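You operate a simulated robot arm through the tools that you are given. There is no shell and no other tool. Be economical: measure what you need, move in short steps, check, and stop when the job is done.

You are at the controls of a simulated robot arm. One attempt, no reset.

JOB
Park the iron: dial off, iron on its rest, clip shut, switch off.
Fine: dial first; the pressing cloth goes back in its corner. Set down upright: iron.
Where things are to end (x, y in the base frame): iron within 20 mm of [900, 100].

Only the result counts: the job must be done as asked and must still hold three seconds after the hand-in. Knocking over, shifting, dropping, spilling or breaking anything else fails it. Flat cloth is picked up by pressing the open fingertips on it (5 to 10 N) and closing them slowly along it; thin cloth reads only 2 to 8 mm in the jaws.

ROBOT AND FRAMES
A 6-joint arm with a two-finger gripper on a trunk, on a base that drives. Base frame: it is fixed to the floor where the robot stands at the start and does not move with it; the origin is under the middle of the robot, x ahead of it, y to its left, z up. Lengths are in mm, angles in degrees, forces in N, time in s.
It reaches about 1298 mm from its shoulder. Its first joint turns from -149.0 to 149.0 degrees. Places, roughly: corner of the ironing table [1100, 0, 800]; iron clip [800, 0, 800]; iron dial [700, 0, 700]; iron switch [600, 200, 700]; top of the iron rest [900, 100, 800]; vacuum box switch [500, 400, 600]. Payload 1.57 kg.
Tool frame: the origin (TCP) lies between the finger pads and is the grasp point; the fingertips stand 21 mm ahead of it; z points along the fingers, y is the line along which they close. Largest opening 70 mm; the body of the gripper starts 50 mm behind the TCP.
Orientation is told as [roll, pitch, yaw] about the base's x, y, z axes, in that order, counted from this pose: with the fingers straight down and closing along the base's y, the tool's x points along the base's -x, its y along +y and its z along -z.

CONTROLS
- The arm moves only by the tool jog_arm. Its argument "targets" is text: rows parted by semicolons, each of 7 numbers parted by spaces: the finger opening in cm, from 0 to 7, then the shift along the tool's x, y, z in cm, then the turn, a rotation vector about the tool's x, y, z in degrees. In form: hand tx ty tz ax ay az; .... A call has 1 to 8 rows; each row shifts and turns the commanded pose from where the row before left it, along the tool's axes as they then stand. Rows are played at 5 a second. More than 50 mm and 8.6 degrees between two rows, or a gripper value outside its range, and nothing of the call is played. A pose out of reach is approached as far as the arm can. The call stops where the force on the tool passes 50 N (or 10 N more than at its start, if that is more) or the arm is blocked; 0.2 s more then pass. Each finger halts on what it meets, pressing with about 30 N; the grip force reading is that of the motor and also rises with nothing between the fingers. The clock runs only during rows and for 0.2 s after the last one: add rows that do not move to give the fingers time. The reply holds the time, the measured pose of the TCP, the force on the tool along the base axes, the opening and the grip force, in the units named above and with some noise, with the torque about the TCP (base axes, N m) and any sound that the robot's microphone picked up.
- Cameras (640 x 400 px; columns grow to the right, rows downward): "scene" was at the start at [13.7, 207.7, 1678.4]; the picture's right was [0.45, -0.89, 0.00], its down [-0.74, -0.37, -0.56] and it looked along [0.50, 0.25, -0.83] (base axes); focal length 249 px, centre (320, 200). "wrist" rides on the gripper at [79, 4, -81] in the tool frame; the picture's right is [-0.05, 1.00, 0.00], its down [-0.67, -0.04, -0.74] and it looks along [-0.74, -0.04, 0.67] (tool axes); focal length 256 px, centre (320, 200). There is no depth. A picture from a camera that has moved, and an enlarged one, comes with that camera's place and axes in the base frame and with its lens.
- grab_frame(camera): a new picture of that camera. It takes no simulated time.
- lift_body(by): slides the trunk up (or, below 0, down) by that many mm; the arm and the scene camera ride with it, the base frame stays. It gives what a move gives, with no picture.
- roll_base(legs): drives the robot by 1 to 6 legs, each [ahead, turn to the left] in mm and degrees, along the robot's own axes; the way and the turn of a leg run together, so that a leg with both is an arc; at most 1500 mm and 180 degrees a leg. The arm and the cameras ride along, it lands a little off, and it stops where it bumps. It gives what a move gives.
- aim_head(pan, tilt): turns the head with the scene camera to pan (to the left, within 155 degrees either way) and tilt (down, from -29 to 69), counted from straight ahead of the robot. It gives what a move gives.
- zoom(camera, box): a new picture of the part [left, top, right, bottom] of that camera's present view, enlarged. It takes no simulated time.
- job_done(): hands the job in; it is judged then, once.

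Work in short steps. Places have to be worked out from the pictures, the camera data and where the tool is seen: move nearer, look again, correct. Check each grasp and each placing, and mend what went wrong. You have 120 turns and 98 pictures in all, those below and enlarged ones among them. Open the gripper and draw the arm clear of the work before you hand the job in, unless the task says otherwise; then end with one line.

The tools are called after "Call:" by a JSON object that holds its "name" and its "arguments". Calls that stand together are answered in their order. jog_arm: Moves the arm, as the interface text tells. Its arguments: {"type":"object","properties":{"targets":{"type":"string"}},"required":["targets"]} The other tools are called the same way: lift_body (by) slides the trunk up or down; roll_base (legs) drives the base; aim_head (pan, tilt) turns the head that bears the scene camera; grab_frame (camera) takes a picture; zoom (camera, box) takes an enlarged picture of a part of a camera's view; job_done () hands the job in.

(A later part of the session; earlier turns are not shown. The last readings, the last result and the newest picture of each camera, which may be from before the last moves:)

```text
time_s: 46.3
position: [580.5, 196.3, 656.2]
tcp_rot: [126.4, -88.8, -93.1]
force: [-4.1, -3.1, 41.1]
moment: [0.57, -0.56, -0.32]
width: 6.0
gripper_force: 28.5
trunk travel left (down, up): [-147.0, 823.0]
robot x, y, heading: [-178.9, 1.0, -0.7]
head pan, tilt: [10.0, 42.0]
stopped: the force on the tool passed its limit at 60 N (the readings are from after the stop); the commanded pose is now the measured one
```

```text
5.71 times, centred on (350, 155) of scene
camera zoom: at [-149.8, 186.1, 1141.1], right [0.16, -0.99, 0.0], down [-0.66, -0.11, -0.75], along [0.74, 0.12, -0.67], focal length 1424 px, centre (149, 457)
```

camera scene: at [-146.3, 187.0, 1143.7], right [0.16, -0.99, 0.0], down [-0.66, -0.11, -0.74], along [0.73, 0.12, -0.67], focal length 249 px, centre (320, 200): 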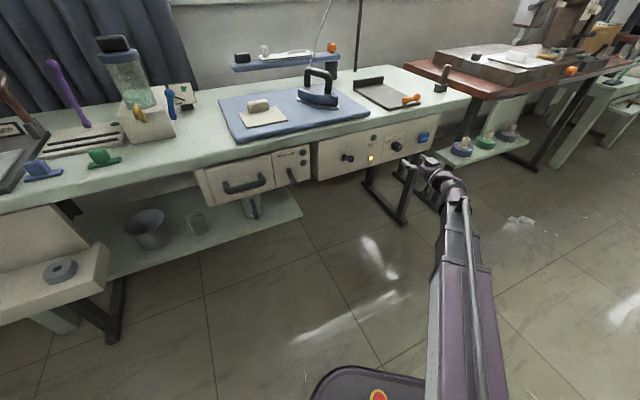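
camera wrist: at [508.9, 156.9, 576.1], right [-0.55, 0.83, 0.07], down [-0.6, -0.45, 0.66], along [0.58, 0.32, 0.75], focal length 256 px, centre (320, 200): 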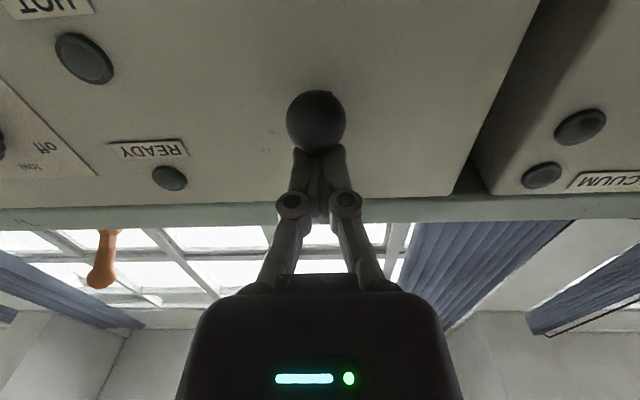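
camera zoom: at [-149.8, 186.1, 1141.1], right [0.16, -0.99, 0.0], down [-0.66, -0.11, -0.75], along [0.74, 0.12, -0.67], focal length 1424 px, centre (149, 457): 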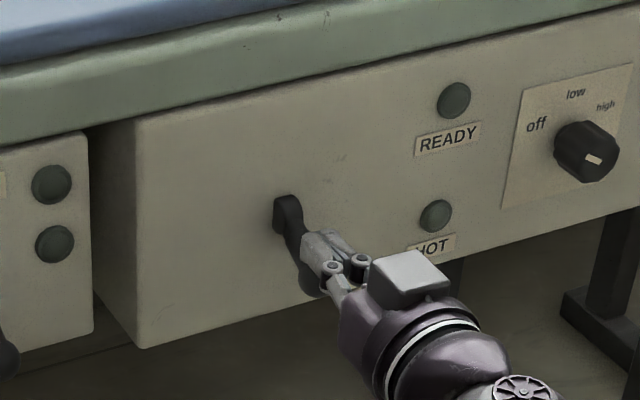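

The lever met its stop and is clearly tilted down. I back off up, retract and verify it stays.

Call:
{"name": "lift_body", "arguments": {"by": 15}}

Call:
{"name": "jog_arm", "arguments": {"targets": "0 0 0 -3 0 0 0; 0 0 0 -4 0 0 0; 0 0 0 0 0 0 0"}}

Call:
{"name": "zoom", "arguments": {"camera": "scene", "box": [300, 120, 420, 196]}}

Call:
{"name": "grab_frame", "arguments": {"camera": "wrist"}}

```text
time_s: 46.9
position: [582.1, 196.8, 667.0]
tcp_rot: [118.6, -89.2, -85.3]
force: [0.0, -0.5, -0.9]
moment: [0.02, 0.01, 0.02]
width: 0.0
gripper_force: 28.5
trunk travel left (down, up): [-162.0, 808.0]
robot x, y, heading: [-183.0, 2.8, -0.3]
head pan, tilt: [10.0, 42.0]
```

```text
time_s: 47.7
position: [522.4, 155.5, 668.2]
tcp_rot: [126.4, -89.1, -93.0]
force: [0.5, 0.0, -0.3]
moment: [0.0, 0.0, 0.0]
width: 0.1
gripper_force: 28.9
trunk travel left (down, up): [-162.0, 808.0]
robot x, y, heading: [-180.3, 2.6, -0.8]
head pan, tilt: [10.0, 42.0]
```

```text
5.26 times, centred on (360, 158) of scene
camera zoom: at [-146.3, 187.1, 1155.5], right [0.16, -0.99, 0.0], down [-0.66, -0.11, -0.74], along [0.73, 0.12, -0.67], focal length 1312 px, centre (110, 421)
```

zoom: 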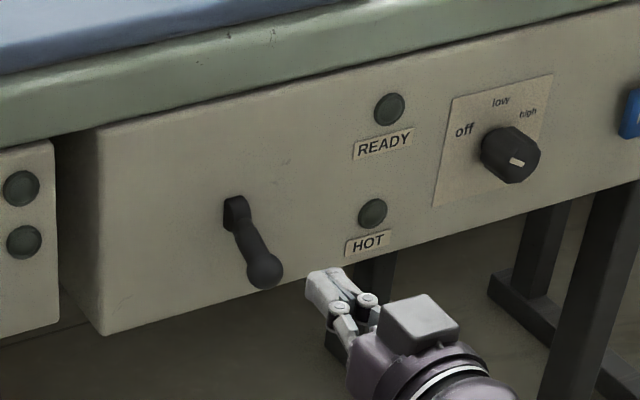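

```text
57 pictures are left
camera wrist: at [451.8, 116.8, 588.2], right [-0.55, 0.83, 0.07], down [-0.6, -0.45, 0.66], along [0.58, 0.32, 0.75], focal length 256 px, centre (320, 200)
```

wrist: 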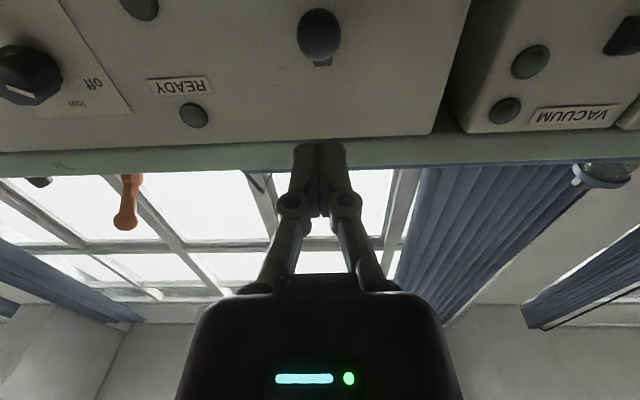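

Switch is off and stays off. Now the iron: I raise the trunk for the tabletop work and pitch the gripper back to vertical.

Call:
{"name": "lift_body", "arguments": {"by": 560}}

Call:
{"name": "jog_arm", "arguments": {"targets": "7 2.52 0 -0.19 0 8.43 0; 7 2.52 0 -0.19 0 8.43 0; 7 2.52 0 -0.19 0 8.43 0; 7 2.52 0 -0.19 0 8.43 0; 7 2.52 0 -0.19 0 8.43 0; 7 2.52 0 -0.19 0 8.43 0; 7 2.52 0 -0.19 0 8.43 0; 7 2.52 0 -0.19 0 8.43 0"}}

Call:
{"name": "jog_arm", "arguments": {"targets": "7 2.52 0 -0.19 0 8.43 0; 7 2.52 0 -0.19 0 8.43 0; 7 1.5 0 -0.1 0 5 0; 7 -4 0 0 0 0 0; 7 -4 0 0 0 0 0; 7 0 0 0 0 0 0"}}

Call:
{"name": "grab_frame", "arguments": {"camera": "wrist"}}

Call:
{"name": "grab_frame", "arguments": {"camera": "scene"}}

```text
refused: 560 is not a number from -400 to 400
```

```text
time_s: 49.5
position: [434.6, 102.0, 495.1]
tcp_rot: [0.9, -22.9, 33.0]
force: [-0.6, 0.3, -0.4]
moment: [0.0, 0.0, -0.01]
width: 70.0
gripper_force: 0.0
out of reach, approached as far as the arm can: row 2, 4, 6
trunk travel left (down, up): [-162.0, 808.0]
robot x, y, heading: [-185.2, 2.9, -0.5]
head pan, tilt: [10.0, 42.0]
```

```text
time_s: 50.9
position: [448.1, 109.8, 480.2]
tcp_rot: [0.7, -1.1, 33.3]
force: [0.0, 0.4, 0.4]
moment: [0.01, 0.03, -0.03]
width: 70.1
gripper_force: 0.1
out of reach, approached as far as the arm can: row 3
trunk travel left (down, up): [-162.0, 808.0]
robot x, y, heading: [-182.9, 6.3, -0.6]
head pan, tilt: [10.0, 42.0]
```

```text
56 pictures are left
camera wrist: at [377.6, 69.0, 560.2], right [-0.5, 0.86, 0.01], down [0.57, 0.32, 0.76], along [0.65, 0.39, -0.65], focal length 256 px, centre (320, 200)
```

wrist: 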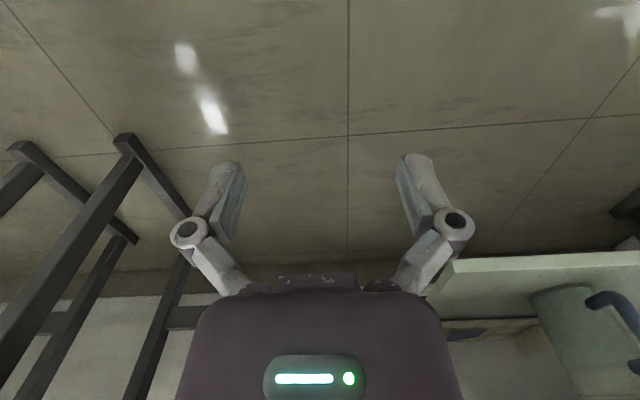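

```text
55 pictures are left
camera scene: at [-146.4, 187.0, 1155.5], right [0.16, -0.99, 0.0], down [-0.66, -0.11, -0.74], along [0.73, 0.12, -0.67], focal length 249 px, centre (320, 200)
```

scene: 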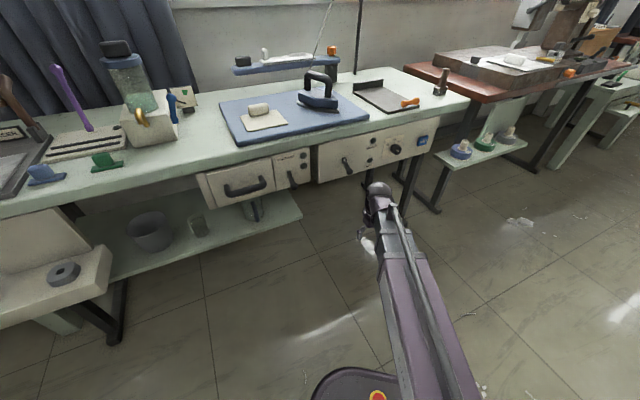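

The lift request was over its 400 limit, harmlessly. I raise in two steps with the gripper already vertical and clear of the table edge.

Call:
{"name": "lift_body", "arguments": {"by": 400}}

Call:
{"name": "lift_body", "arguments": {"by": 190}}

Call:
{"name": "grab_frame", "arguments": {"camera": "wrist"}}

Call:
{"name": "grab_frame", "arguments": {"camera": "scene"}}

```text
time_s: 54.8
position: [447.2, 109.2, 880.1]
tcp_rot: [0.7, -1.1, 33.4]
force: [0.1, 0.1, -0.9]
moment: [0.0, 0.01, -0.01]
width: 69.9
gripper_force: 0.1
trunk travel left (down, up): [-562.0, 408.0]
robot x, y, heading: [-181.8, 2.5, -0.7]
head pan, tilt: [10.0, 42.0]
```

```text
time_s: 56.8
position: [448.0, 110.3, 1070.8]
tcp_rot: [0.7, -1.2, 33.3]
force: [0.6, 0.4, 0.0]
moment: [0.0, 0.0, 0.04]
width: 70.1
gripper_force: 0.1
trunk travel left (down, up): [-752.0, 218.0]
robot x, y, heading: [-180.4, 5.2, -0.5]
head pan, tilt: [10.0, 42.0]
```

```text
54 pictures are left
camera wrist: at [377.6, 68.9, 1150.1], right [-0.51, 0.86, 0.01], down [0.57, 0.32, 0.76], along [0.65, 0.39, -0.65], focal length 256 px, centre (320, 200)
```

wrist: 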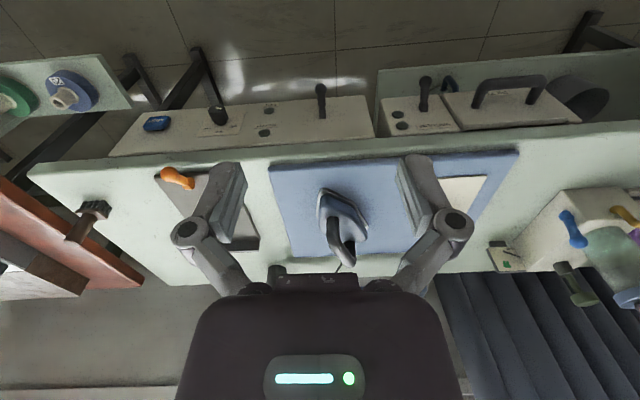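

```text
53 pictures are left
camera scene: at [-146.3, 187.1, 1745.4], right [0.16, -0.99, 0.0], down [-0.66, -0.11, -0.74], along [0.73, 0.12, -0.67], focal length 249 px, centre (320, 200)
```

scene: 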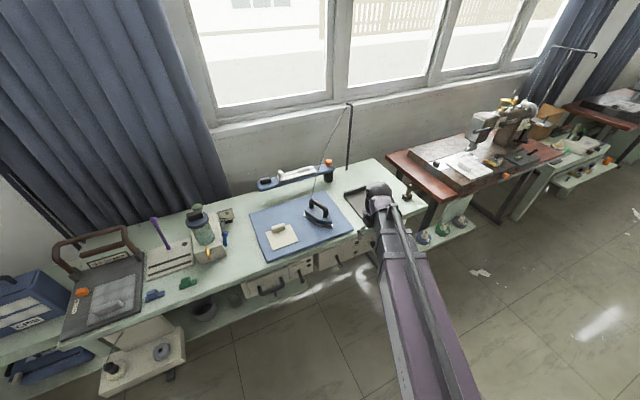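

I zoom both views on the iron and cord to triangulate the handle.

Call:
{"name": "zoom", "arguments": {"camera": "wrist", "box": [250, 130, 450, 280]}}

Call:
{"name": "zoom", "arguments": {"camera": "scene", "box": [240, 90, 420, 265]}}

```text
2.67 times, centred on (350, 205) of wrist
camera zoom: at [377.6, 68.9, 1150.1], right [-0.51, 0.86, 0.01], down [0.57, 0.32, 0.76], along [0.65, 0.39, -0.65], focal length 683 px, centre (240, 187)
```

zoom: 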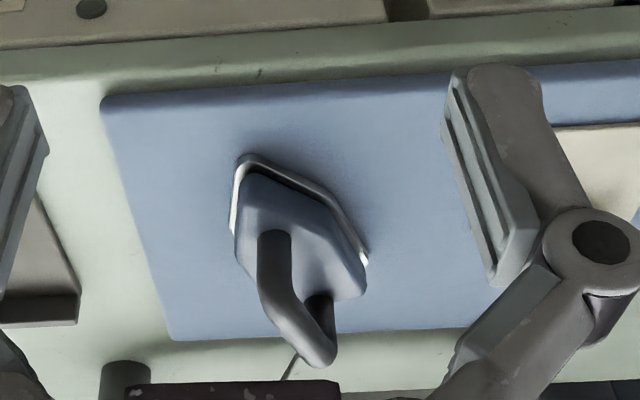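

```text
2.29 times, centred on (330, 178) of scene
camera zoom: at [-146.3, 187.1, 1745.4], right [0.16, -0.99, 0.0], down [-0.66, -0.11, -0.74], along [0.73, 0.12, -0.67], focal length 570 px, centre (297, 251)
```

zoom: 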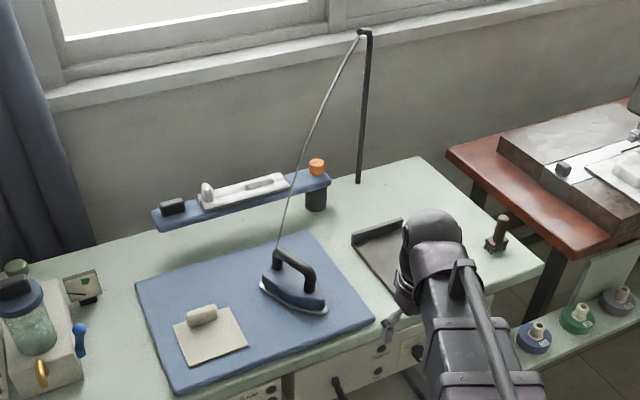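

The handle runs from rear (774, 376) to front (722, 305), top at z about 890, nose heading about -126°; the cord leads away to the pole behind. I move above its middle and yaw the jaws across it.

Call:
{"name": "jog_arm", "arguments": {"targets": "7 -4.71 0.35 0 0 1.1 0; 7 -4.71 0.35 0 0 0 0; 7 -4.71 0.35 0 0 0 0; 7 -4.71 0.35 0 0 0 0; 7 -4.71 0.35 0 0 0 0; 7 -4.71 0.35 0 0 0 0; 7 -4.71 0.35 0 0 0 0; 7 -4.71 0.35 0 0 0 0"}}

Call:
{"name": "jog_arm", "arguments": {"targets": "7 0 0 0 0 0 -7; 7 0 0 0 0 0 -7; 7 0 0 0 0 0 -6.5; 7 0 0 0 0 0 0"}}

Call:
{"name": "grab_frame", "arguments": {"camera": "wrist"}}

Call:
{"name": "zoom", "arguments": {"camera": "scene", "box": [240, 90, 420, 265]}}

```text
time_s: 58.6
position: [748.5, 339.6, 1070.2]
tcp_rot: [0.7, 0.1, 33.3]
force: [0.5, -0.1, -0.4]
moment: [0.01, -0.02, 0.05]
width: 69.9
gripper_force: 0.1
out of reach, approached as far as the arm can: row 1, 7
trunk travel left (down, up): [-752.0, 218.0]
robot x, y, heading: [-180.8, 0.6, -0.4]
head pan, tilt: [10.0, 42.0]
```

```text
time_s: 59.6
position: [748.9, 341.2, 1070.5]
tcp_rot: [0.7, -0.3, 54.0]
force: [-0.6, -1.2, 0.3]
moment: [-0.01, 0.0, 0.02]
width: 70.1
gripper_force: 0.0
trunk travel left (down, up): [-752.0, 218.0]
robot x, y, heading: [-184.7, 2.5, -0.4]
head pan, tilt: [10.0, 42.0]
```

```text
50 pictures are left
camera wrist: at [696.6, 279.0, 1151.3], right [-0.78, 0.63, 0.01], down [0.43, 0.51, 0.75], along [0.46, 0.59, -0.66], focal length 256 px, centre (320, 200)
```

wrist: 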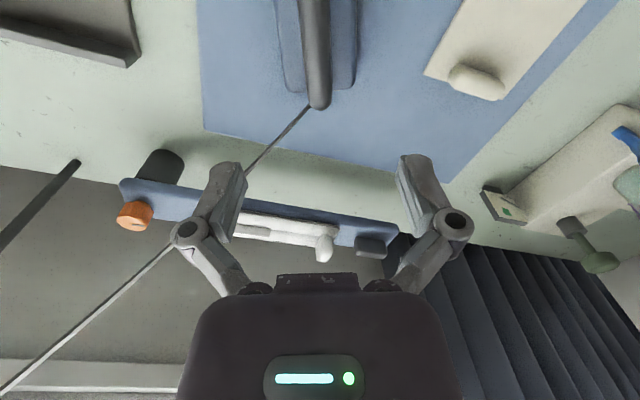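

```text
2.29 times, centred on (330, 178) of scene
camera zoom: at [-146.3, 187.1, 1745.5], right [0.16, -0.99, 0.0], down [-0.66, -0.11, -0.74], along [0.73, 0.12, -0.67], focal length 570 px, centre (297, 251)
```

zoom: 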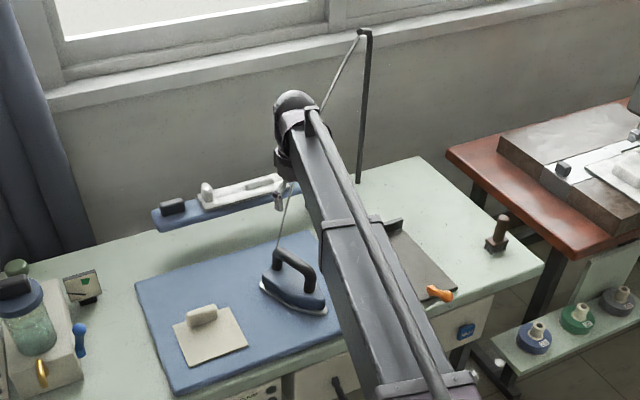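

Jaws are aligned across the handle (offset about 1 mm) and the cord runs clear to the back. I lower the trunk toward the handle.

Call:
{"name": "lift_body", "arguments": {"by": -150}}

Call:
{"name": "grab_frame", "arguments": {"camera": "wrist"}}

Call:
{"name": "grab_frame", "arguments": {"camera": "scene"}}

```text
time_s: 61.4
position: [746.7, 340.4, 920.5]
tcp_rot: [0.6, -0.4, 53.9]
force: [-0.5, -0.5, 0.9]
moment: [0.01, -0.01, 0.0]
width: 70.2
gripper_force: 0.1
trunk travel left (down, up): [-602.0, 368.0]
robot x, y, heading: [-184.8, 1.6, -0.5]
head pan, tilt: [10.0, 42.0]
```

```text
48 pictures are left
camera wrist: at [696.4, 279.0, 1001.3], right [-0.78, 0.63, 0.01], down [0.43, 0.51, 0.75], along [0.47, 0.58, -0.66], focal length 256 px, centre (320, 200)
```

wrist: 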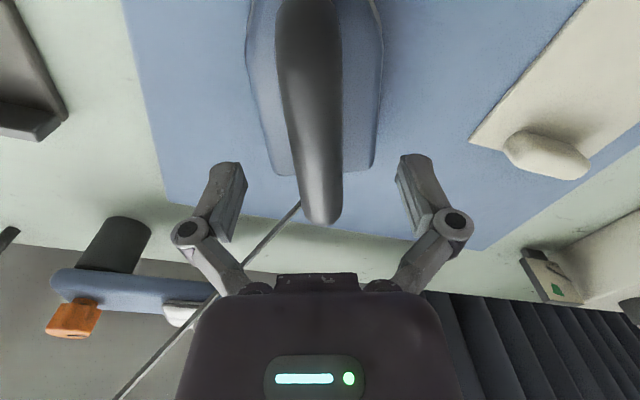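

```text
47 pictures are left
camera scene: at [-146.3, 187.0, 1595.5], right [0.16, -0.99, 0.0], down [-0.66, -0.11, -0.74], along [0.73, 0.12, -0.67], focal length 249 px, centre (320, 200)
```

scene: 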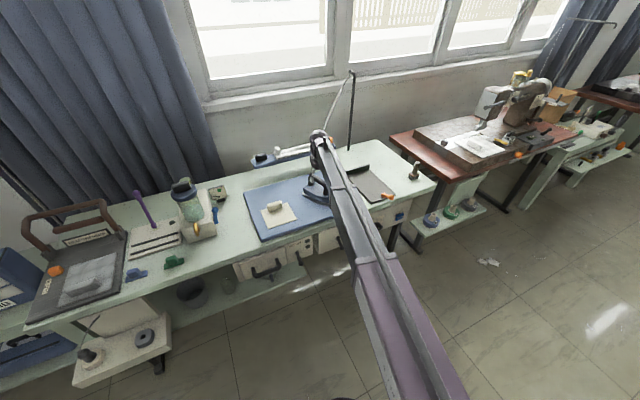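

Handle is centred between the open fingers. I lower 40 mm and close on it.

Call:
{"name": "lift_body", "arguments": {"by": -40}}

Call:
{"name": "jog_arm", "arguments": {"targets": "5 0 0 0 0 0 0; 3.5 0 0 0 0 0 0; 2 0 0 0 0 0 0; 1.5 0 0 0 0 0 0; 1.5 0 0 0 0 0 0"}}

Call:
{"name": "grab_frame", "arguments": {"camera": "wrist"}}

```text
time_s: 62.2
position: [746.5, 339.8, 880.1]
tcp_rot: [0.7, -0.3, 54.0]
force: [0.1, -0.4, 0.6]
moment: [0.01, 0.0, 0.02]
width: 69.6
gripper_force: 0.1
trunk travel left (down, up): [-562.0, 408.0]
robot x, y, heading: [-178.8, 5.2, -0.6]
head pan, tilt: [10.0, 42.0]
```

```text
time_s: 63.4
position: [747.1, 340.1, 880.3]
tcp_rot: [0.7, -0.3, 54.0]
force: [-0.7, 0.1, -11.7]
moment: [-0.01, 0.01, -0.01]
width: 24.3
gripper_force: 29.4
trunk travel left (down, up): [-562.0, 408.0]
robot x, y, heading: [-181.6, 0.9, -0.4]
head pan, tilt: [10.0, 42.0]
```

```text
46 pictures are left
camera wrist: at [697.3, 279.5, 960.1], right [-0.78, 0.63, 0.01], down [0.43, 0.51, 0.75], along [0.46, 0.58, -0.67], focal length 256 px, centre (320, 200)
```

wrist: 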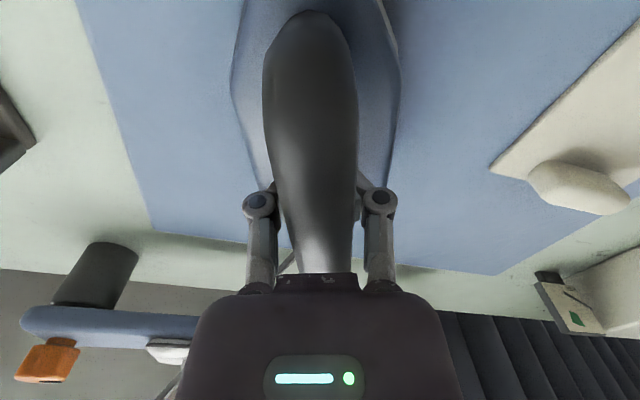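

Gripped at 24 mm. I lift a little and check the load.

Call:
{"name": "lift_body", "arguments": {"by": 20}}

Call:
{"name": "grab_frame", "arguments": {"camera": "wrist"}}

Call:
{"name": "zoom", "arguments": {"camera": "scene", "box": [230, 110, 430, 240]}}

```text
time_s: 64.1
position: [749.2, 340.7, 899.0]
tcp_rot: [0.7, -0.1, 53.9]
force: [-0.1, 0.3, -11.6]
moment: [-0.01, -0.03, 0.01]
width: 24.5
gripper_force: 29.9
trunk travel left (down, up): [-582.0, 388.0]
robot x, y, heading: [-181.9, 3.0, -0.6]
head pan, tilt: [10.0, 42.0]
```

```text
45 pictures are left
camera wrist: at [697.5, 279.4, 980.1], right [-0.78, 0.63, 0.01], down [0.43, 0.51, 0.75], along [0.46, 0.58, -0.67], focal length 256 px, centre (320, 200)
```

wrist: 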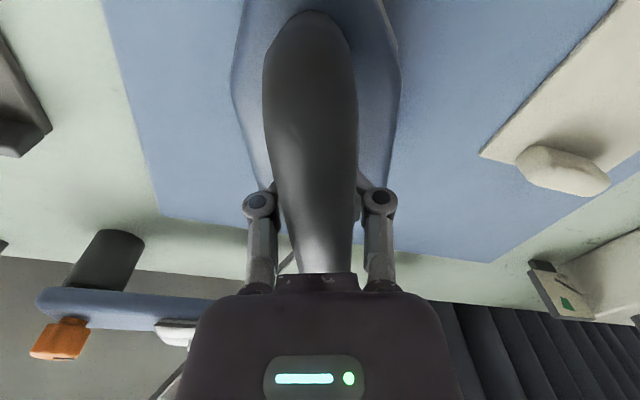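

```text
3.08 times, centred on (330, 175) of scene
camera zoom: at [-144.6, 187.7, 1575.3], right [0.16, -0.99, 0.0], down [-0.66, -0.11, -0.74], along [0.73, 0.12, -0.67], focal length 767 px, centre (289, 277)
```

zoom: 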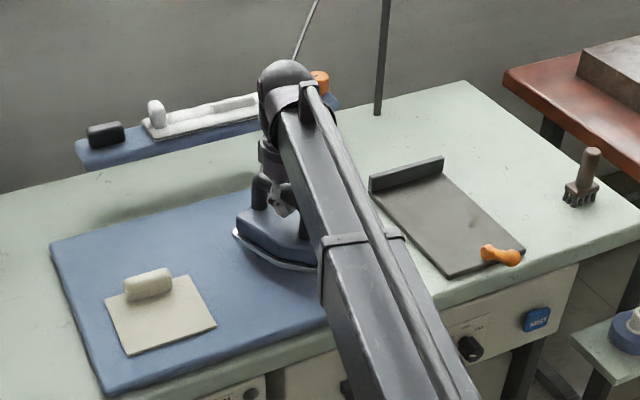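

The iron is up at 11.7 N with no swing. Corrected geometry puts the rest centre at about (907, 94), matching the target. I raise more, carry the iron across, and turn it about 20° so its axis follows the rest.

Call:
{"name": "lift_body", "arguments": {"by": 40}}

Call:
{"name": "jog_arm", "arguments": {"targets": "1.5 1.7 -4.43 0 0 0 0; 1.5 1.7 -4.43 0 0 0 0; 1.5 1.7 -4.43 0 0 0 0; 1.5 1.7 -4.43 0 0 0 0; 1.5 1.7 -4.43 0 0 0 0; 1.5 1.7 -4.43 0 0 0 0; 1.5 0 0 0 0 0 0"}}

Call:
{"name": "jog_arm", "arguments": {"targets": "1.5 0 0 0 0 0 6.6; 1.5 0 0 0 0 0 6.6; 1.5 0 0 0 0 0 6.6; 1.5 0 0 0 0 0 0"}}

Call:
{"name": "grab_frame", "arguments": {"camera": "wrist"}}

Call:
{"name": "grab_frame", "arguments": {"camera": "scene"}}

```text
time_s: 64.9
position: [747.9, 342.3, 939.8]
tcp_rot: [0.6, -0.1, 53.9]
force: [-1.1, -0.9, -10.8]
moment: [0.0, 0.01, -0.01]
width: 24.5
gripper_force: 30.2
trunk travel left (down, up): [-622.0, 348.0]
robot x, y, heading: [-177.4, 3.7, -0.7]
head pan, tilt: [10.0, 42.0]
```

```text
time_s: 66.5
position: [901.1, 104.1, 940.4]
tcp_rot: [0.9, -0.1, 53.9]
force: [0.3, 0.0, -11.0]
moment: [-0.02, 0.02, -0.01]
width: 23.3
gripper_force: 29.9
out of reach, approached as far as the arm can: row 4
trunk travel left (down, up): [-622.0, 348.0]
robot x, y, heading: [-182.3, 4.8, -0.6]
head pan, tilt: [10.0, 42.0]
```

```text
time_s: 67.5
position: [903.0, 102.4, 939.0]
tcp_rot: [0.8, 0.1, 34.0]
force: [-0.9, -0.8, -10.4]
moment: [-0.03, 0.05, 0.04]
width: 23.6
gripper_force: 29.8
trunk travel left (down, up): [-622.0, 348.0]
robot x, y, heading: [-182.3, 5.8, -0.6]
head pan, tilt: [10.0, 42.0]
```

```text
43 pictures are left
camera wrist: at [833.8, 61.3, 1020.3], right [-0.51, 0.86, 0.01], down [0.58, 0.34, 0.74], along [0.63, 0.39, -0.67], focal length 256 px, centre (320, 200)
```

wrist: 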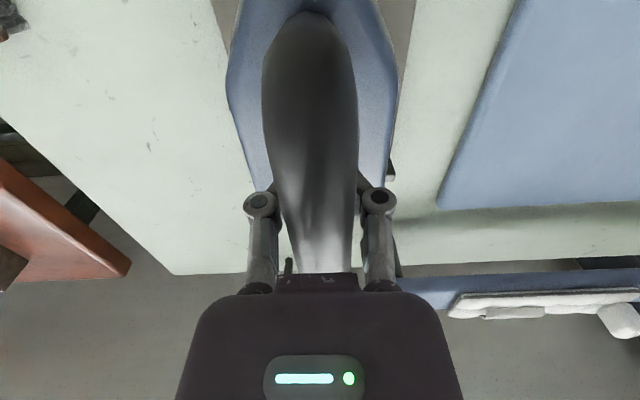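

```text
42 pictures are left
camera scene: at [-144.4, 187.2, 1615.4], right [0.16, -0.99, 0.0], down [-0.66, -0.11, -0.74], along [0.73, 0.12, -0.67], focal length 249 px, centre (320, 200)
```

scene: 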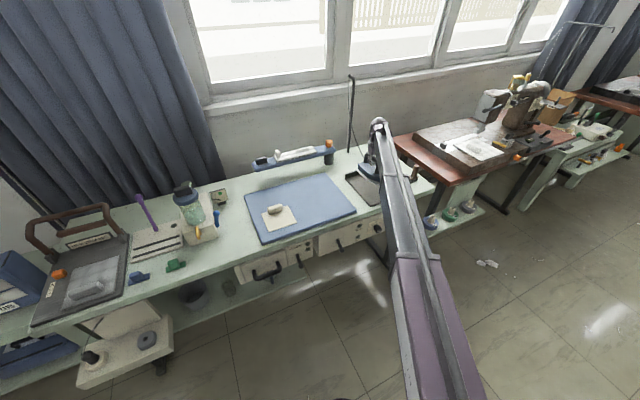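

The iron is over the rest. I zoom to check its height and alignment before lowering.

Call:
{"name": "zoom", "arguments": {"camera": "scene", "box": [330, 140, 450, 220]}}

Call:
{"name": "lift_body", "arguments": {"by": -40}}

Call:
{"name": "zoom", "arguments": {"camera": "scene", "box": [330, 130, 450, 210]}}

```text
5.00 times, centred on (390, 180) of scene
camera zoom: at [-144.4, 187.2, 1615.4], right [0.16, -0.99, 0.0], down [-0.66, -0.11, -0.74], along [0.73, 0.12, -0.67], focal length 1246 px, centre (-30, 300)
```

zoom: 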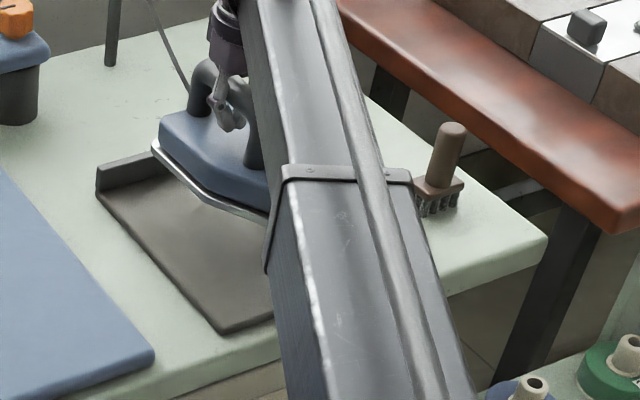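

```text
time_s: 68.3
position: [902.6, 102.1, 900.2]
tcp_rot: [0.8, 0.0, 34.0]
force: [0.7, 0.1, -9.8]
moment: [-0.01, -0.05, 0.04]
width: 23.2
gripper_force: 30.0
trunk travel left (down, up): [-582.0, 388.0]
robot x, y, heading: [-180.2, 2.4, -0.5]
head pan, tilt: [10.0, 42.0]
```

```text
5.00 times, centred on (390, 170) of scene
camera zoom: at [-144.7, 187.1, 1575.4], right [0.16, -0.99, 0.0], down [-0.66, -0.11, -0.74], along [0.73, 0.12, -0.67], focal length 1246 px, centre (-30, 350)
```

zoom: 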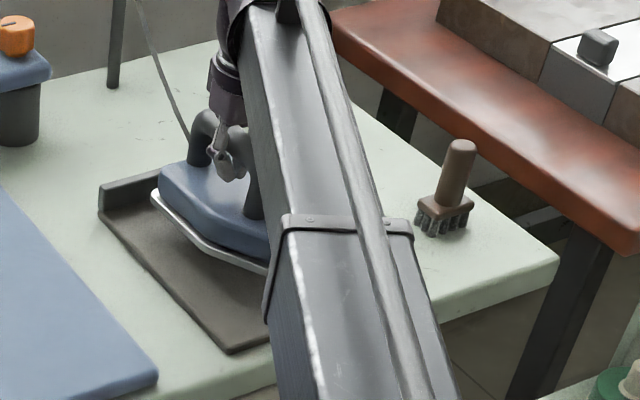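

Alignment looks good and the heel is in front of the lip. I lower in small steps until the load transfers.

Call:
{"name": "lift_body", "arguments": {"by": -14}}

Call:
{"name": "lift_body", "arguments": {"by": -4}}

Call:
{"name": "zoom", "arguments": {"camera": "scene", "box": [330, 130, 450, 210]}}

```text
time_s: 69.0
position: [901.2, 102.1, 884.5]
tcp_rot: [0.8, 0.1, 34.2]
force: [0.5, 0.2, -11.0]
moment: [0.01, 0.04, -0.01]
width: 23.3
gripper_force: 29.8
trunk travel left (down, up): [-568.0, 402.0]
robot x, y, heading: [-183.3, 1.2, -0.5]
head pan, tilt: [10.0, 42.0]
```

```text
time_s: 69.5
position: [901.8, 102.1, 881.3]
tcp_rot: [0.8, 0.1, 34.0]
force: [0.7, -1.1, -11.0]
moment: [0.0, 0.03, -0.04]
width: 23.3
gripper_force: 30.0
trunk travel left (down, up): [-564.0, 406.0]
robot x, y, heading: [-183.7, 2.2, -0.5]
head pan, tilt: [10.0, 42.0]
```

```text
5.00 times, centred on (390, 170) of scene
camera zoom: at [-144.6, 187.2, 1557.4], right [0.16, -0.99, 0.0], down [-0.66, -0.11, -0.74], along [0.73, 0.12, -0.67], focal length 1246 px, centre (-30, 350)
```

zoom: 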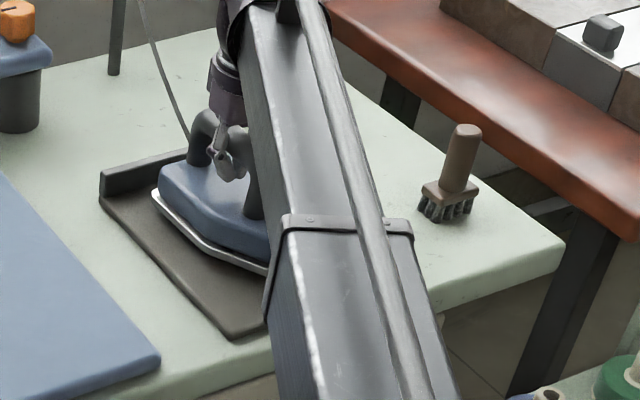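

Still carrying the full load; I continue down in few-mm steps.

Call:
{"name": "lift_body", "arguments": {"by": -4}}

Call:
{"name": "lift_body", "arguments": {"by": -3}}

Call:
{"name": "lift_body", "arguments": {"by": -3}}

```text
time_s: 70.0
position: [901.1, 102.4, 875.9]
tcp_rot: [0.8, 0.1, 34.2]
force: [-0.7, 0.9, -11.3]
moment: [0.01, 0.02, -0.02]
width: 23.4
gripper_force: 30.0
trunk travel left (down, up): [-560.0, 410.0]
robot x, y, heading: [-181.3, 5.9, -0.4]
head pan, tilt: [10.0, 42.0]
```

```text
time_s: 70.5
position: [901.9, 101.8, 874.1]
tcp_rot: [0.8, 0.1, 34.1]
force: [-0.4, 0.3, -10.2]
moment: [0.0, -0.02, 0.0]
width: 23.2
gripper_force: 29.8
trunk travel left (down, up): [-557.0, 413.0]
robot x, y, heading: [-180.5, 4.7, -0.7]
head pan, tilt: [10.0, 42.0]
```

```text
time_s: 71.1
position: [902.5, 102.9, 870.0]
tcp_rot: [0.9, 0.2, 34.2]
force: [-0.1, 0.6, -11.2]
moment: [-0.01, 0.01, 0.01]
width: 23.3
gripper_force: 30.1
trunk travel left (down, up): [-554.0, 416.0]
robot x, y, heading: [-184.9, 4.2, -0.4]
head pan, tilt: [10.0, 42.0]
```

No contact yet; I check visually and continue down.

Call:
{"name": "zoom", "arguments": {"camera": "scene", "box": [345, 140, 405, 180]}}

Call:
{"name": "lift_body", "arguments": {"by": -3}}

Call:
{"name": "lift_body", "arguments": {"by": -3}}

```text
10.00 times, centred on (375, 160) of scene
camera zoom: at [-144.6, 187.2, 1547.4], right [0.16, -0.99, 0.0], down [-0.66, -0.11, -0.74], along [0.73, 0.12, -0.67], focal length 2492 px, centre (-230, 600)
```

zoom: 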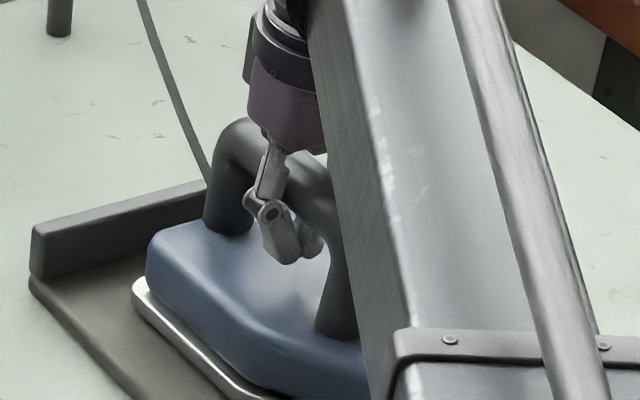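

```text
time_s: 71.6
position: [903.0, 101.8, 867.9]
tcp_rot: [0.8, 0.0, 34.1]
force: [1.3, -1.6, -8.3]
moment: [0.03, -0.09, -0.1]
width: 23.4
gripper_force: 30.4
trunk travel left (down, up): [-551.0, 419.0]
robot x, y, heading: [-183.5, 3.1, -0.8]
head pan, tilt: [10.0, 42.0]
```

```text
time_s: 72.1
position: [902.9, 101.4, 866.7]
tcp_rot: [0.8, 0.0, 34.2]
force: [2.7, -4.5, -0.5]
moment: [0.07, 0.06, 0.05]
width: 22.1
gripper_force: 2.4
trunk travel left (down, up): [-548.0, 422.0]
robot x, y, heading: [-181.6, 4.5, -0.5]
head pan, tilt: [10.0, 42.0]
```

Contact: the load has transferred to the rest. I open the fingers and rise clear.

Call:
{"name": "jog_arm", "arguments": {"targets": "3 0 0 0 0 0 0; 4.5 0 0 0 0 0 0; 7 0 0 0 0 0 0; 7 0 0 0 0 0 0; 7 0 0 0 0 0 0"}}

Call:
{"name": "lift_body", "arguments": {"by": 60}}

Call:
{"name": "grab_frame", "arguments": {"camera": "wrist"}}

```text
time_s: 73.3
position: [900.5, 102.5, 866.7]
tcp_rot: [0.7, 0.0, 34.2]
force: [0.7, 0.2, -0.4]
moment: [0.0, 0.0, 0.0]
width: 70.0
gripper_force: 0.0
trunk travel left (down, up): [-548.0, 422.0]
robot x, y, heading: [-184.1, 6.2, -0.4]
head pan, tilt: [10.0, 42.0]
```

```text
time_s: 74.3
position: [901.7, 102.8, 926.5]
tcp_rot: [0.6, 0.0, 34.1]
force: [-0.6, 0.5, 0.5]
moment: [0.01, 0.01, -0.03]
width: 70.2
gripper_force: 0.1
trunk travel left (down, up): [-608.0, 362.0]
robot x, y, heading: [-182.4, -0.5, -0.3]
head pan, tilt: [10.0, 42.0]
```

```text
37 pictures are left
camera wrist: at [833.0, 61.2, 1007.4], right [-0.52, 0.86, 0.01], down [0.58, 0.34, 0.74], along [0.63, 0.39, -0.67], focal length 256 px, centre (320, 200)
```

wrist: 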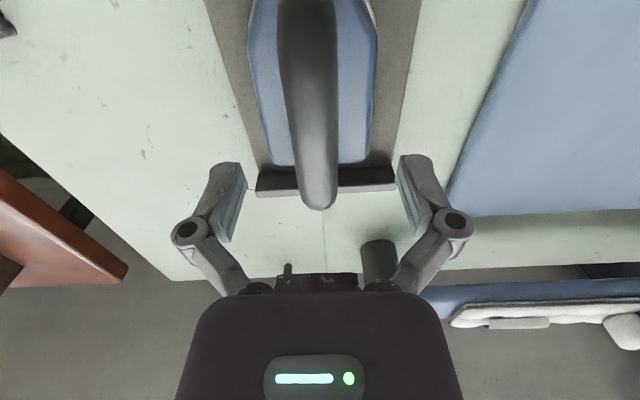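

The iron sits centred on the rest before the lip. I rise further and draw back to view the iron and clip.

Call:
{"name": "lift_body", "arguments": {"by": 100}}

Call:
{"name": "jog_arm", "arguments": {"targets": "7 4.9 0 0 0 0 0; 7 4.9 0 0 0 0 0; 7 4.9 0 0 0 0 0; 7 4.9 0 0 0 0 0; 7 4.9 0 0 0 0 0; 7 0 0 0 0 0 0"}}

Call:
{"name": "grab_frame", "arguments": {"camera": "wrist"}}

Call:
{"name": "zoom", "arguments": {"camera": "scene", "box": [330, 120, 460, 210]}}

```text
time_s: 75.6
position: [902.0, 102.1, 1026.5]
tcp_rot: [0.8, 0.0, 34.1]
force: [0.2, -0.3, -1.4]
moment: [0.0, -0.04, 0.0]
width: 70.1
gripper_force: 0.1
trunk travel left (down, up): [-708.0, 262.0]
robot x, y, heading: [-182.6, 2.3, -0.6]
head pan, tilt: [10.0, 42.0]
```

```text
time_s: 77.0
position: [696.5, -35.4, 1025.7]
tcp_rot: [0.8, 0.0, 34.1]
force: [-0.7, 0.2, 0.1]
moment: [0.02, 0.02, -0.01]
width: 70.0
gripper_force: 0.0
trunk travel left (down, up): [-708.0, 262.0]
robot x, y, heading: [-185.1, 4.7, -0.4]
head pan, tilt: [10.0, 42.0]
```

```text
36 pictures are left
camera wrist: at [628.5, -77.5, 1107.4], right [-0.52, 0.86, 0.01], down [0.58, 0.34, 0.74], along [0.63, 0.39, -0.67], focal length 256 px, centre (320, 200)
```

wrist: 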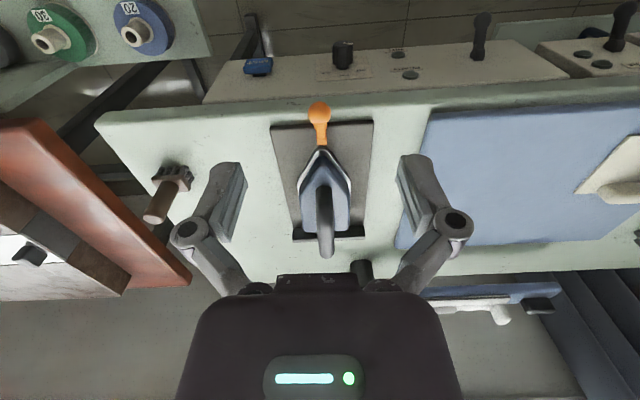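

```text
4.44 times, centred on (395, 165) of scene
camera zoom: at [-145.8, 187.0, 1701.4], right [0.16, -0.99, 0.0], down [-0.66, -0.11, -0.74], along [0.73, 0.12, -0.67], focal length 1108 px, centre (-13, 356)
```

zoom: 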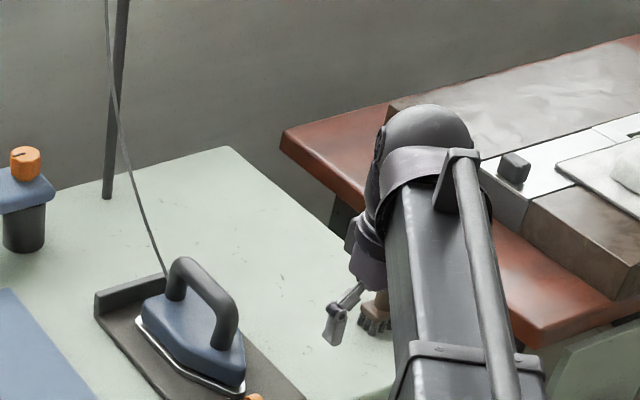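

I zoom on the clip to understand how it closes.

Call:
{"name": "zoom", "arguments": {"camera": "wrist", "box": [270, 85, 380, 160]}}

Call:
{"name": "zoom", "arguments": {"camera": "scene", "box": [350, 170, 410, 215]}}

```text
5.33 times, centred on (325, 122) of wrist
camera zoom: at [628.5, -77.5, 1107.4], right [-0.52, 0.86, 0.01], down [0.58, 0.34, 0.74], along [0.63, 0.39, -0.67], focal length 1365 px, centre (293, 613)
```

zoom: 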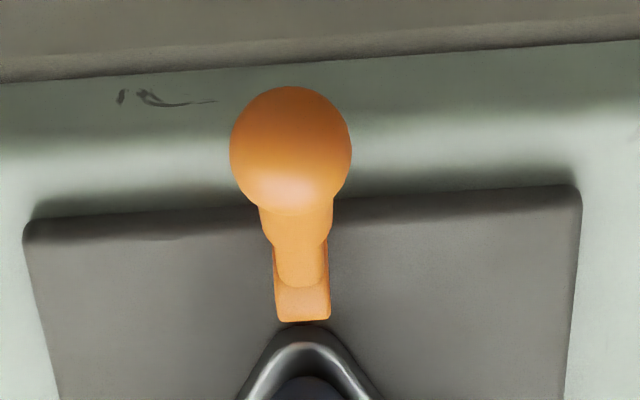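

```text
8.89 times, centred on (380, 192) of scene
camera zoom: at [-145.8, 187.0, 1701.4], right [0.16, -0.99, 0.0], down [-0.66, -0.11, -0.74], along [0.73, 0.12, -0.67], focal length 2216 px, centre (-213, 267)
```

zoom: 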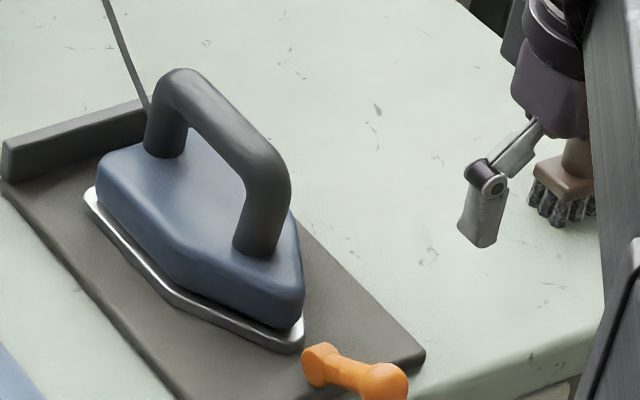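

The clip is a tilting lever like the switch: base at (798, 31), ball at (754, 2, 840) leaning outward (open). Shutting means swinging it toward the iron. I close the fingers, lower in front of it, and check.

Call:
{"name": "lift_body", "arguments": {"by": -173}}

Call:
{"name": "jog_arm", "arguments": {"targets": "3 0 0 0 0 0 0; 0 0 -0.1 0 0 0 0; 0 -2 0 0 0 0 0; 0 0 0 0 0 0 0"}}

Call:
{"name": "grab_frame", "arguments": {"camera": "wrist"}}

Call:
{"name": "zoom", "arguments": {"camera": "scene", "box": [340, 120, 440, 190]}}

```text
time_s: 79.0
position: [696.2, -37.5, 854.4]
tcp_rot: [0.7, 0.0, 34.1]
force: [-0.5, 0.9, -0.4]
moment: [-0.01, 0.02, 0.03]
width: 70.0
gripper_force: 0.1
trunk travel left (down, up): [-535.0, 435.0]
robot x, y, heading: [-182.6, 2.9, -0.7]
head pan, tilt: [10.0, 42.0]
```

```text
time_s: 80.0
position: [714.2, -25.9, 853.0]
tcp_rot: [0.7, -0.1, 34.0]
force: [0.1, -1.2, -0.4]
moment: [0.0, 0.03, -0.02]
width: 0.0
gripper_force: 28.6
trunk travel left (down, up): [-535.0, 435.0]
robot x, y, heading: [-181.3, 4.4, -0.7]
head pan, tilt: [10.0, 42.0]
```

```text
32 pictures are left
camera wrist: at [646.4, -66.1, 934.5], right [-0.52, 0.86, 0.01], down [0.58, 0.34, 0.74], along [0.63, 0.39, -0.67], focal length 256 px, centre (320, 200)
```

wrist: 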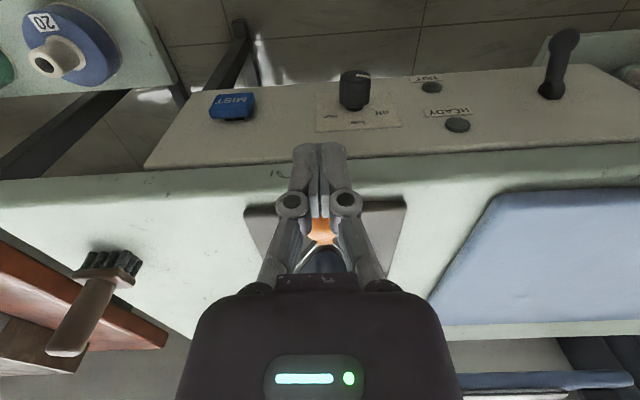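

```text
5.71 times, centred on (390, 155) of scene
camera zoom: at [-146.1, 187.2, 1528.4], right [0.16, -0.99, 0.0], down [-0.66, -0.11, -0.74], along [0.73, 0.12, -0.67], focal length 1424 px, centre (-80, 457)
```

zoom: 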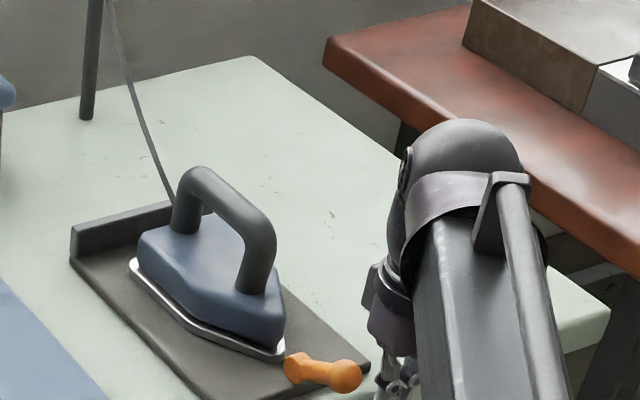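

Fingers are lined up in front of the ball. I lower 8 mm more and push toward the iron in small steps.

Call:
{"name": "lift_body", "arguments": {"by": -8}}

Call:
{"name": "jog_arm", "arguments": {"targets": "0 -1.5 0 0 0 0 0; 0 -1.5 0 0 0 0 0; 0 -1.5 0 0 0 0 0; 0 -1.5 0 0 0 0 0; 0 0 0 0 0 0 0"}}

Call:
{"name": "zoom", "arguments": {"camera": "scene", "box": [340, 120, 440, 190]}}

```text
time_s: 80.5
position: [715.7, -25.8, 845.7]
tcp_rot: [0.7, 0.1, 34.1]
force: [0.1, -0.5, 0.6]
moment: [-0.01, -0.03, -0.02]
width: 0.0
gripper_force: 28.5
trunk travel left (down, up): [-527.0, 443.0]
robot x, y, heading: [-183.3, 3.6, -0.4]
head pan, tilt: [10.0, 42.0]
```

```text
time_s: 81.4
position: [740.0, -8.8, 846.9]
tcp_rot: [0.7, 1.2, 33.7]
force: [-21.3, -8.2, 5.0]
moment: [-0.17, 0.33, 0.0]
width: 5.7
gripper_force: 28.3
trunk travel left (down, up): [-527.0, 443.0]
robot x, y, heading: [-183.8, 4.5, -0.8]
head pan, tilt: [10.0, 42.0]
stopped in row 4: the force on the tool passed its limit at 62 N (the readings are from after the stop); the commanded pose is now the measured one
```

```text
5.71 times, centred on (390, 155) of scene
camera zoom: at [-148.8, 186.2, 1520.7], right [0.16, -0.99, 0.0], down [-0.66, -0.11, -0.74], along [0.73, 0.12, -0.67], focal length 1424 px, centre (-80, 457)
```

zoom: 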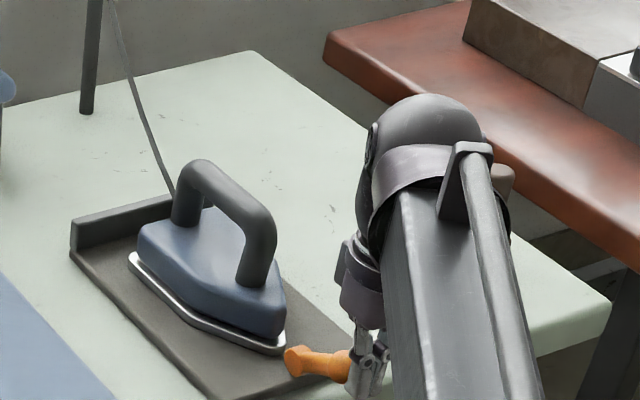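

The lever did not swing inward; it blocked at 62 N. I back off and inspect the clip and iron closely.

Call:
{"name": "jog_arm", "arguments": {"targets": "0 4 0 0 0 0 0; 0 4 0 0 0 0 0; 0 0 0 0 0 0 0"}}

Call:
{"name": "zoom", "arguments": {"camera": "scene", "box": [360, 155, 420, 195]}}

Call:
{"name": "grab_frame", "arguments": {"camera": "wrist"}}

```text
time_s: 82.2
position: [679.6, -48.9, 844.1]
tcp_rot: [0.7, 0.9, 33.8]
force: [-0.3, -0.2, 0.1]
moment: [0.02, 0.0, 0.02]
width: 0.0
gripper_force: 28.7
trunk travel left (down, up): [-527.0, 443.0]
robot x, y, heading: [-181.2, 5.4, -0.4]
head pan, tilt: [10.0, 42.0]
```

```text
10.00 times, centred on (390, 175) of scene
camera zoom: at [-146.4, 186.9, 1520.5], right [0.16, -0.99, 0.0], down [-0.66, -0.11, -0.74], along [0.73, 0.12, -0.67], focal length 2492 px, centre (-380, 450)
```

zoom: 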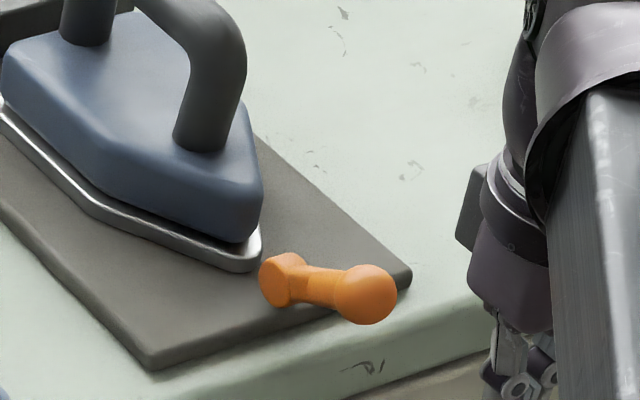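

```text
28 pictures are left
camera wrist: at [612.5, -88.7, 927.9], right [-0.51, 0.86, 0.01], down [0.59, 0.34, 0.73], along [0.63, 0.38, -0.68], focal length 256 px, centre (320, 200)
```

wrist: 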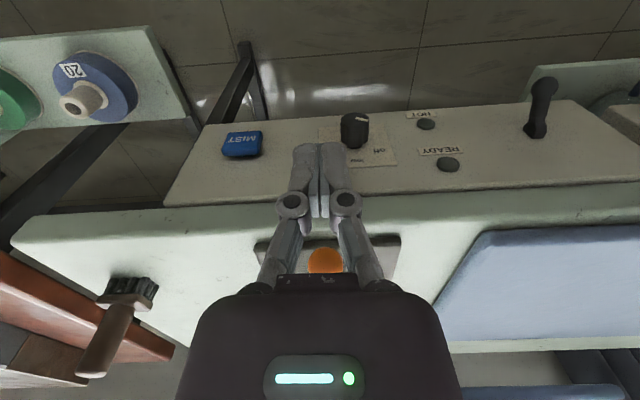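

The clip's base plate faces outward like the switch's, with the lever raised: it should close by pressing the ball down. I raise, move above the ball, and press down with the trunk.

Call:
{"name": "lift_body", "arguments": {"by": 45}}

Call:
{"name": "jog_arm", "arguments": {"targets": "0 -4.2 0 0 0 0 0; 0 -4.1 0 0 0 0 0; 0 0 0 0 0 0 0"}}

Call:
{"name": "zoom", "arguments": {"camera": "scene", "box": [350, 135, 430, 190]}}

```text
time_s: 83.1
position: [680.3, -49.9, 890.7]
tcp_rot: [0.7, 1.0, 33.8]
force: [0.1, 0.5, -0.4]
moment: [0.0, 0.0, 0.03]
width: 0.1
gripper_force: 28.3
trunk travel left (down, up): [-572.0, 398.0]
robot x, y, heading: [-183.4, 3.8, -0.7]
head pan, tilt: [10.0, 42.0]
```

```text
time_s: 83.9
position: [749.0, -1.7, 889.3]
tcp_rot: [0.7, 1.0, 33.8]
force: [-0.2, -0.1, 0.7]
moment: [0.0, 0.0, 0.01]
width: 0.0
gripper_force: 28.0
trunk travel left (down, up): [-572.0, 398.0]
robot x, y, heading: [-182.5, 3.7, -0.7]
head pan, tilt: [10.0, 42.0]
```

```text
7.27 times, centred on (390, 162) of scene
camera zoom: at [-146.5, 187.1, 1565.5], right [0.16, -0.99, 0.0], down [-0.66, -0.11, -0.74], along [0.73, 0.12, -0.67], focal length 1813 px, centre (-189, 473)
```

zoom: 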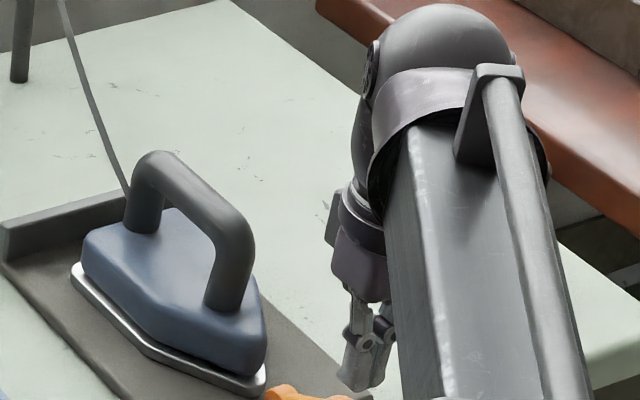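

Fingers are above the ball. I lower in steps, watching force.

Call:
{"name": "lift_body", "arguments": {"by": -20}}

Call:
{"name": "lift_body", "arguments": {"by": -15}}

Call:
{"name": "lift_body", "arguments": {"by": -10}}

Call:
{"name": "zoom", "arguments": {"camera": "scene", "box": [350, 140, 430, 195]}}

```text
time_s: 84.5
position: [748.9, -0.2, 870.1]
tcp_rot: [0.7, 0.9, 33.8]
force: [-0.3, 1.3, -1.6]
moment: [-0.01, 0.02, -0.02]
width: 0.1
gripper_force: 28.9
trunk travel left (down, up): [-552.0, 418.0]
robot x, y, heading: [-186.2, 2.6, -0.8]
head pan, tilt: [10.0, 42.0]
```

```text
time_s: 85.0
position: [748.2, -1.6, 867.1]
tcp_rot: [0.3, 0.6, 33.7]
force: [0.4, 0.5, 44.9]
moment: [0.08, -0.29, 0.11]
width: 0.0
gripper_force: 28.6
trunk travel left (down, up): [-545.0, 425.0]
robot x, y, heading: [-180.8, 1.2, -0.6]
head pan, tilt: [10.0, 42.0]
stopped: the force on the tool passed its limit at 65 N (the readings are from after the stop); the commanded pose is now the measured one
```

```text
time_s: 85.3
position: [747.4, -1.7, 867.7]
tcp_rot: [0.3, 0.6, 33.7]
force: [0.4, 0.0, 49.8]
moment: [0.06, -0.28, 0.25]
width: 0.1
gripper_force: 28.3
trunk travel left (down, up): [-544.0, 426.0]
robot x, y, heading: [-184.0, -0.4, -0.3]
head pan, tilt: [10.0, 42.0]
stopped: the force on the tool passed its limit at 64 N (the readings are from after the stop); the commanded pose is now the measured one
```

```text
7.27 times, centred on (390, 168) of scene
camera zoom: at [-152.8, 187.1, 1538.6], right [0.16, -0.99, 0.0], down [-0.66, -0.11, -0.75], along [0.74, 0.12, -0.67], focal length 1813 px, centre (-189, 436)
```

zoom: 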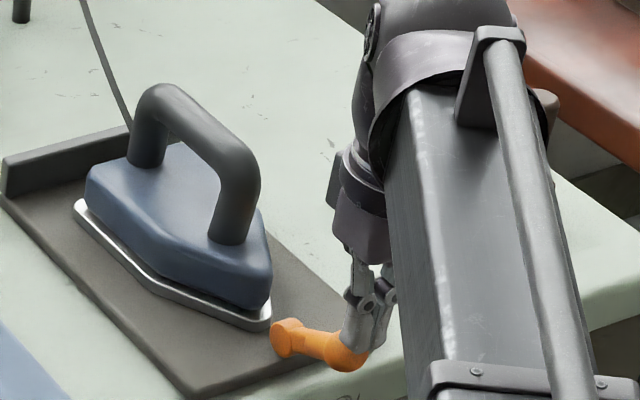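

Pressing down also met resistance. I rise off and look closely whether the lever moved at all and how its base is oriented.

Call:
{"name": "lift_body", "arguments": {"by": 30}}

Call:
{"name": "jog_arm", "arguments": {"targets": "0 4.5 0 0 0 0 0; 0 4.5 0 0 0 0 0; 0 0 0 0 0 0 0"}}

Call:
{"name": "zoom", "arguments": {"camera": "scene", "box": [370, 165, 400, 185]}}

```text
time_s: 86.0
position: [752.2, -2.1, 892.6]
tcp_rot: [0.3, 0.7, 33.6]
force: [-0.1, 0.4, 0.3]
moment: [0.0, 0.02, 0.0]
width: 0.0
gripper_force: 28.7
trunk travel left (down, up): [-574.0, 396.0]
robot x, y, heading: [-184.9, 2.2, -0.7]
head pan, tilt: [10.0, 42.0]
```

```text
time_s: 86.8
position: [678.5, -53.9, 892.6]
tcp_rot: [0.3, 0.7, 33.8]
force: [1.0, -1.2, -0.1]
moment: [0.01, 0.02, 0.01]
width: 0.0
gripper_force: 28.7
trunk travel left (down, up): [-574.0, 396.0]
robot x, y, heading: [-181.1, 6.1, -0.7]
head pan, tilt: [10.0, 42.0]
```

```text
16.00 times, centred on (385, 175) of scene
camera zoom: at [-146.2, 186.9, 1567.9], right [0.16, -0.99, 0.0], down [-0.66, -0.11, -0.74], along [0.73, 0.12, -0.67], focal length 3988 px, centre (-720, 600)
```

zoom: 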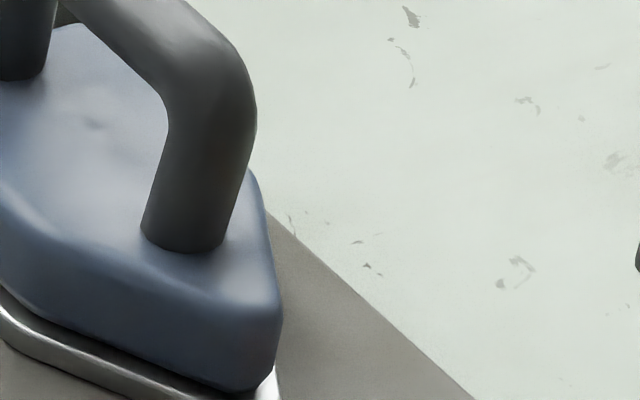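

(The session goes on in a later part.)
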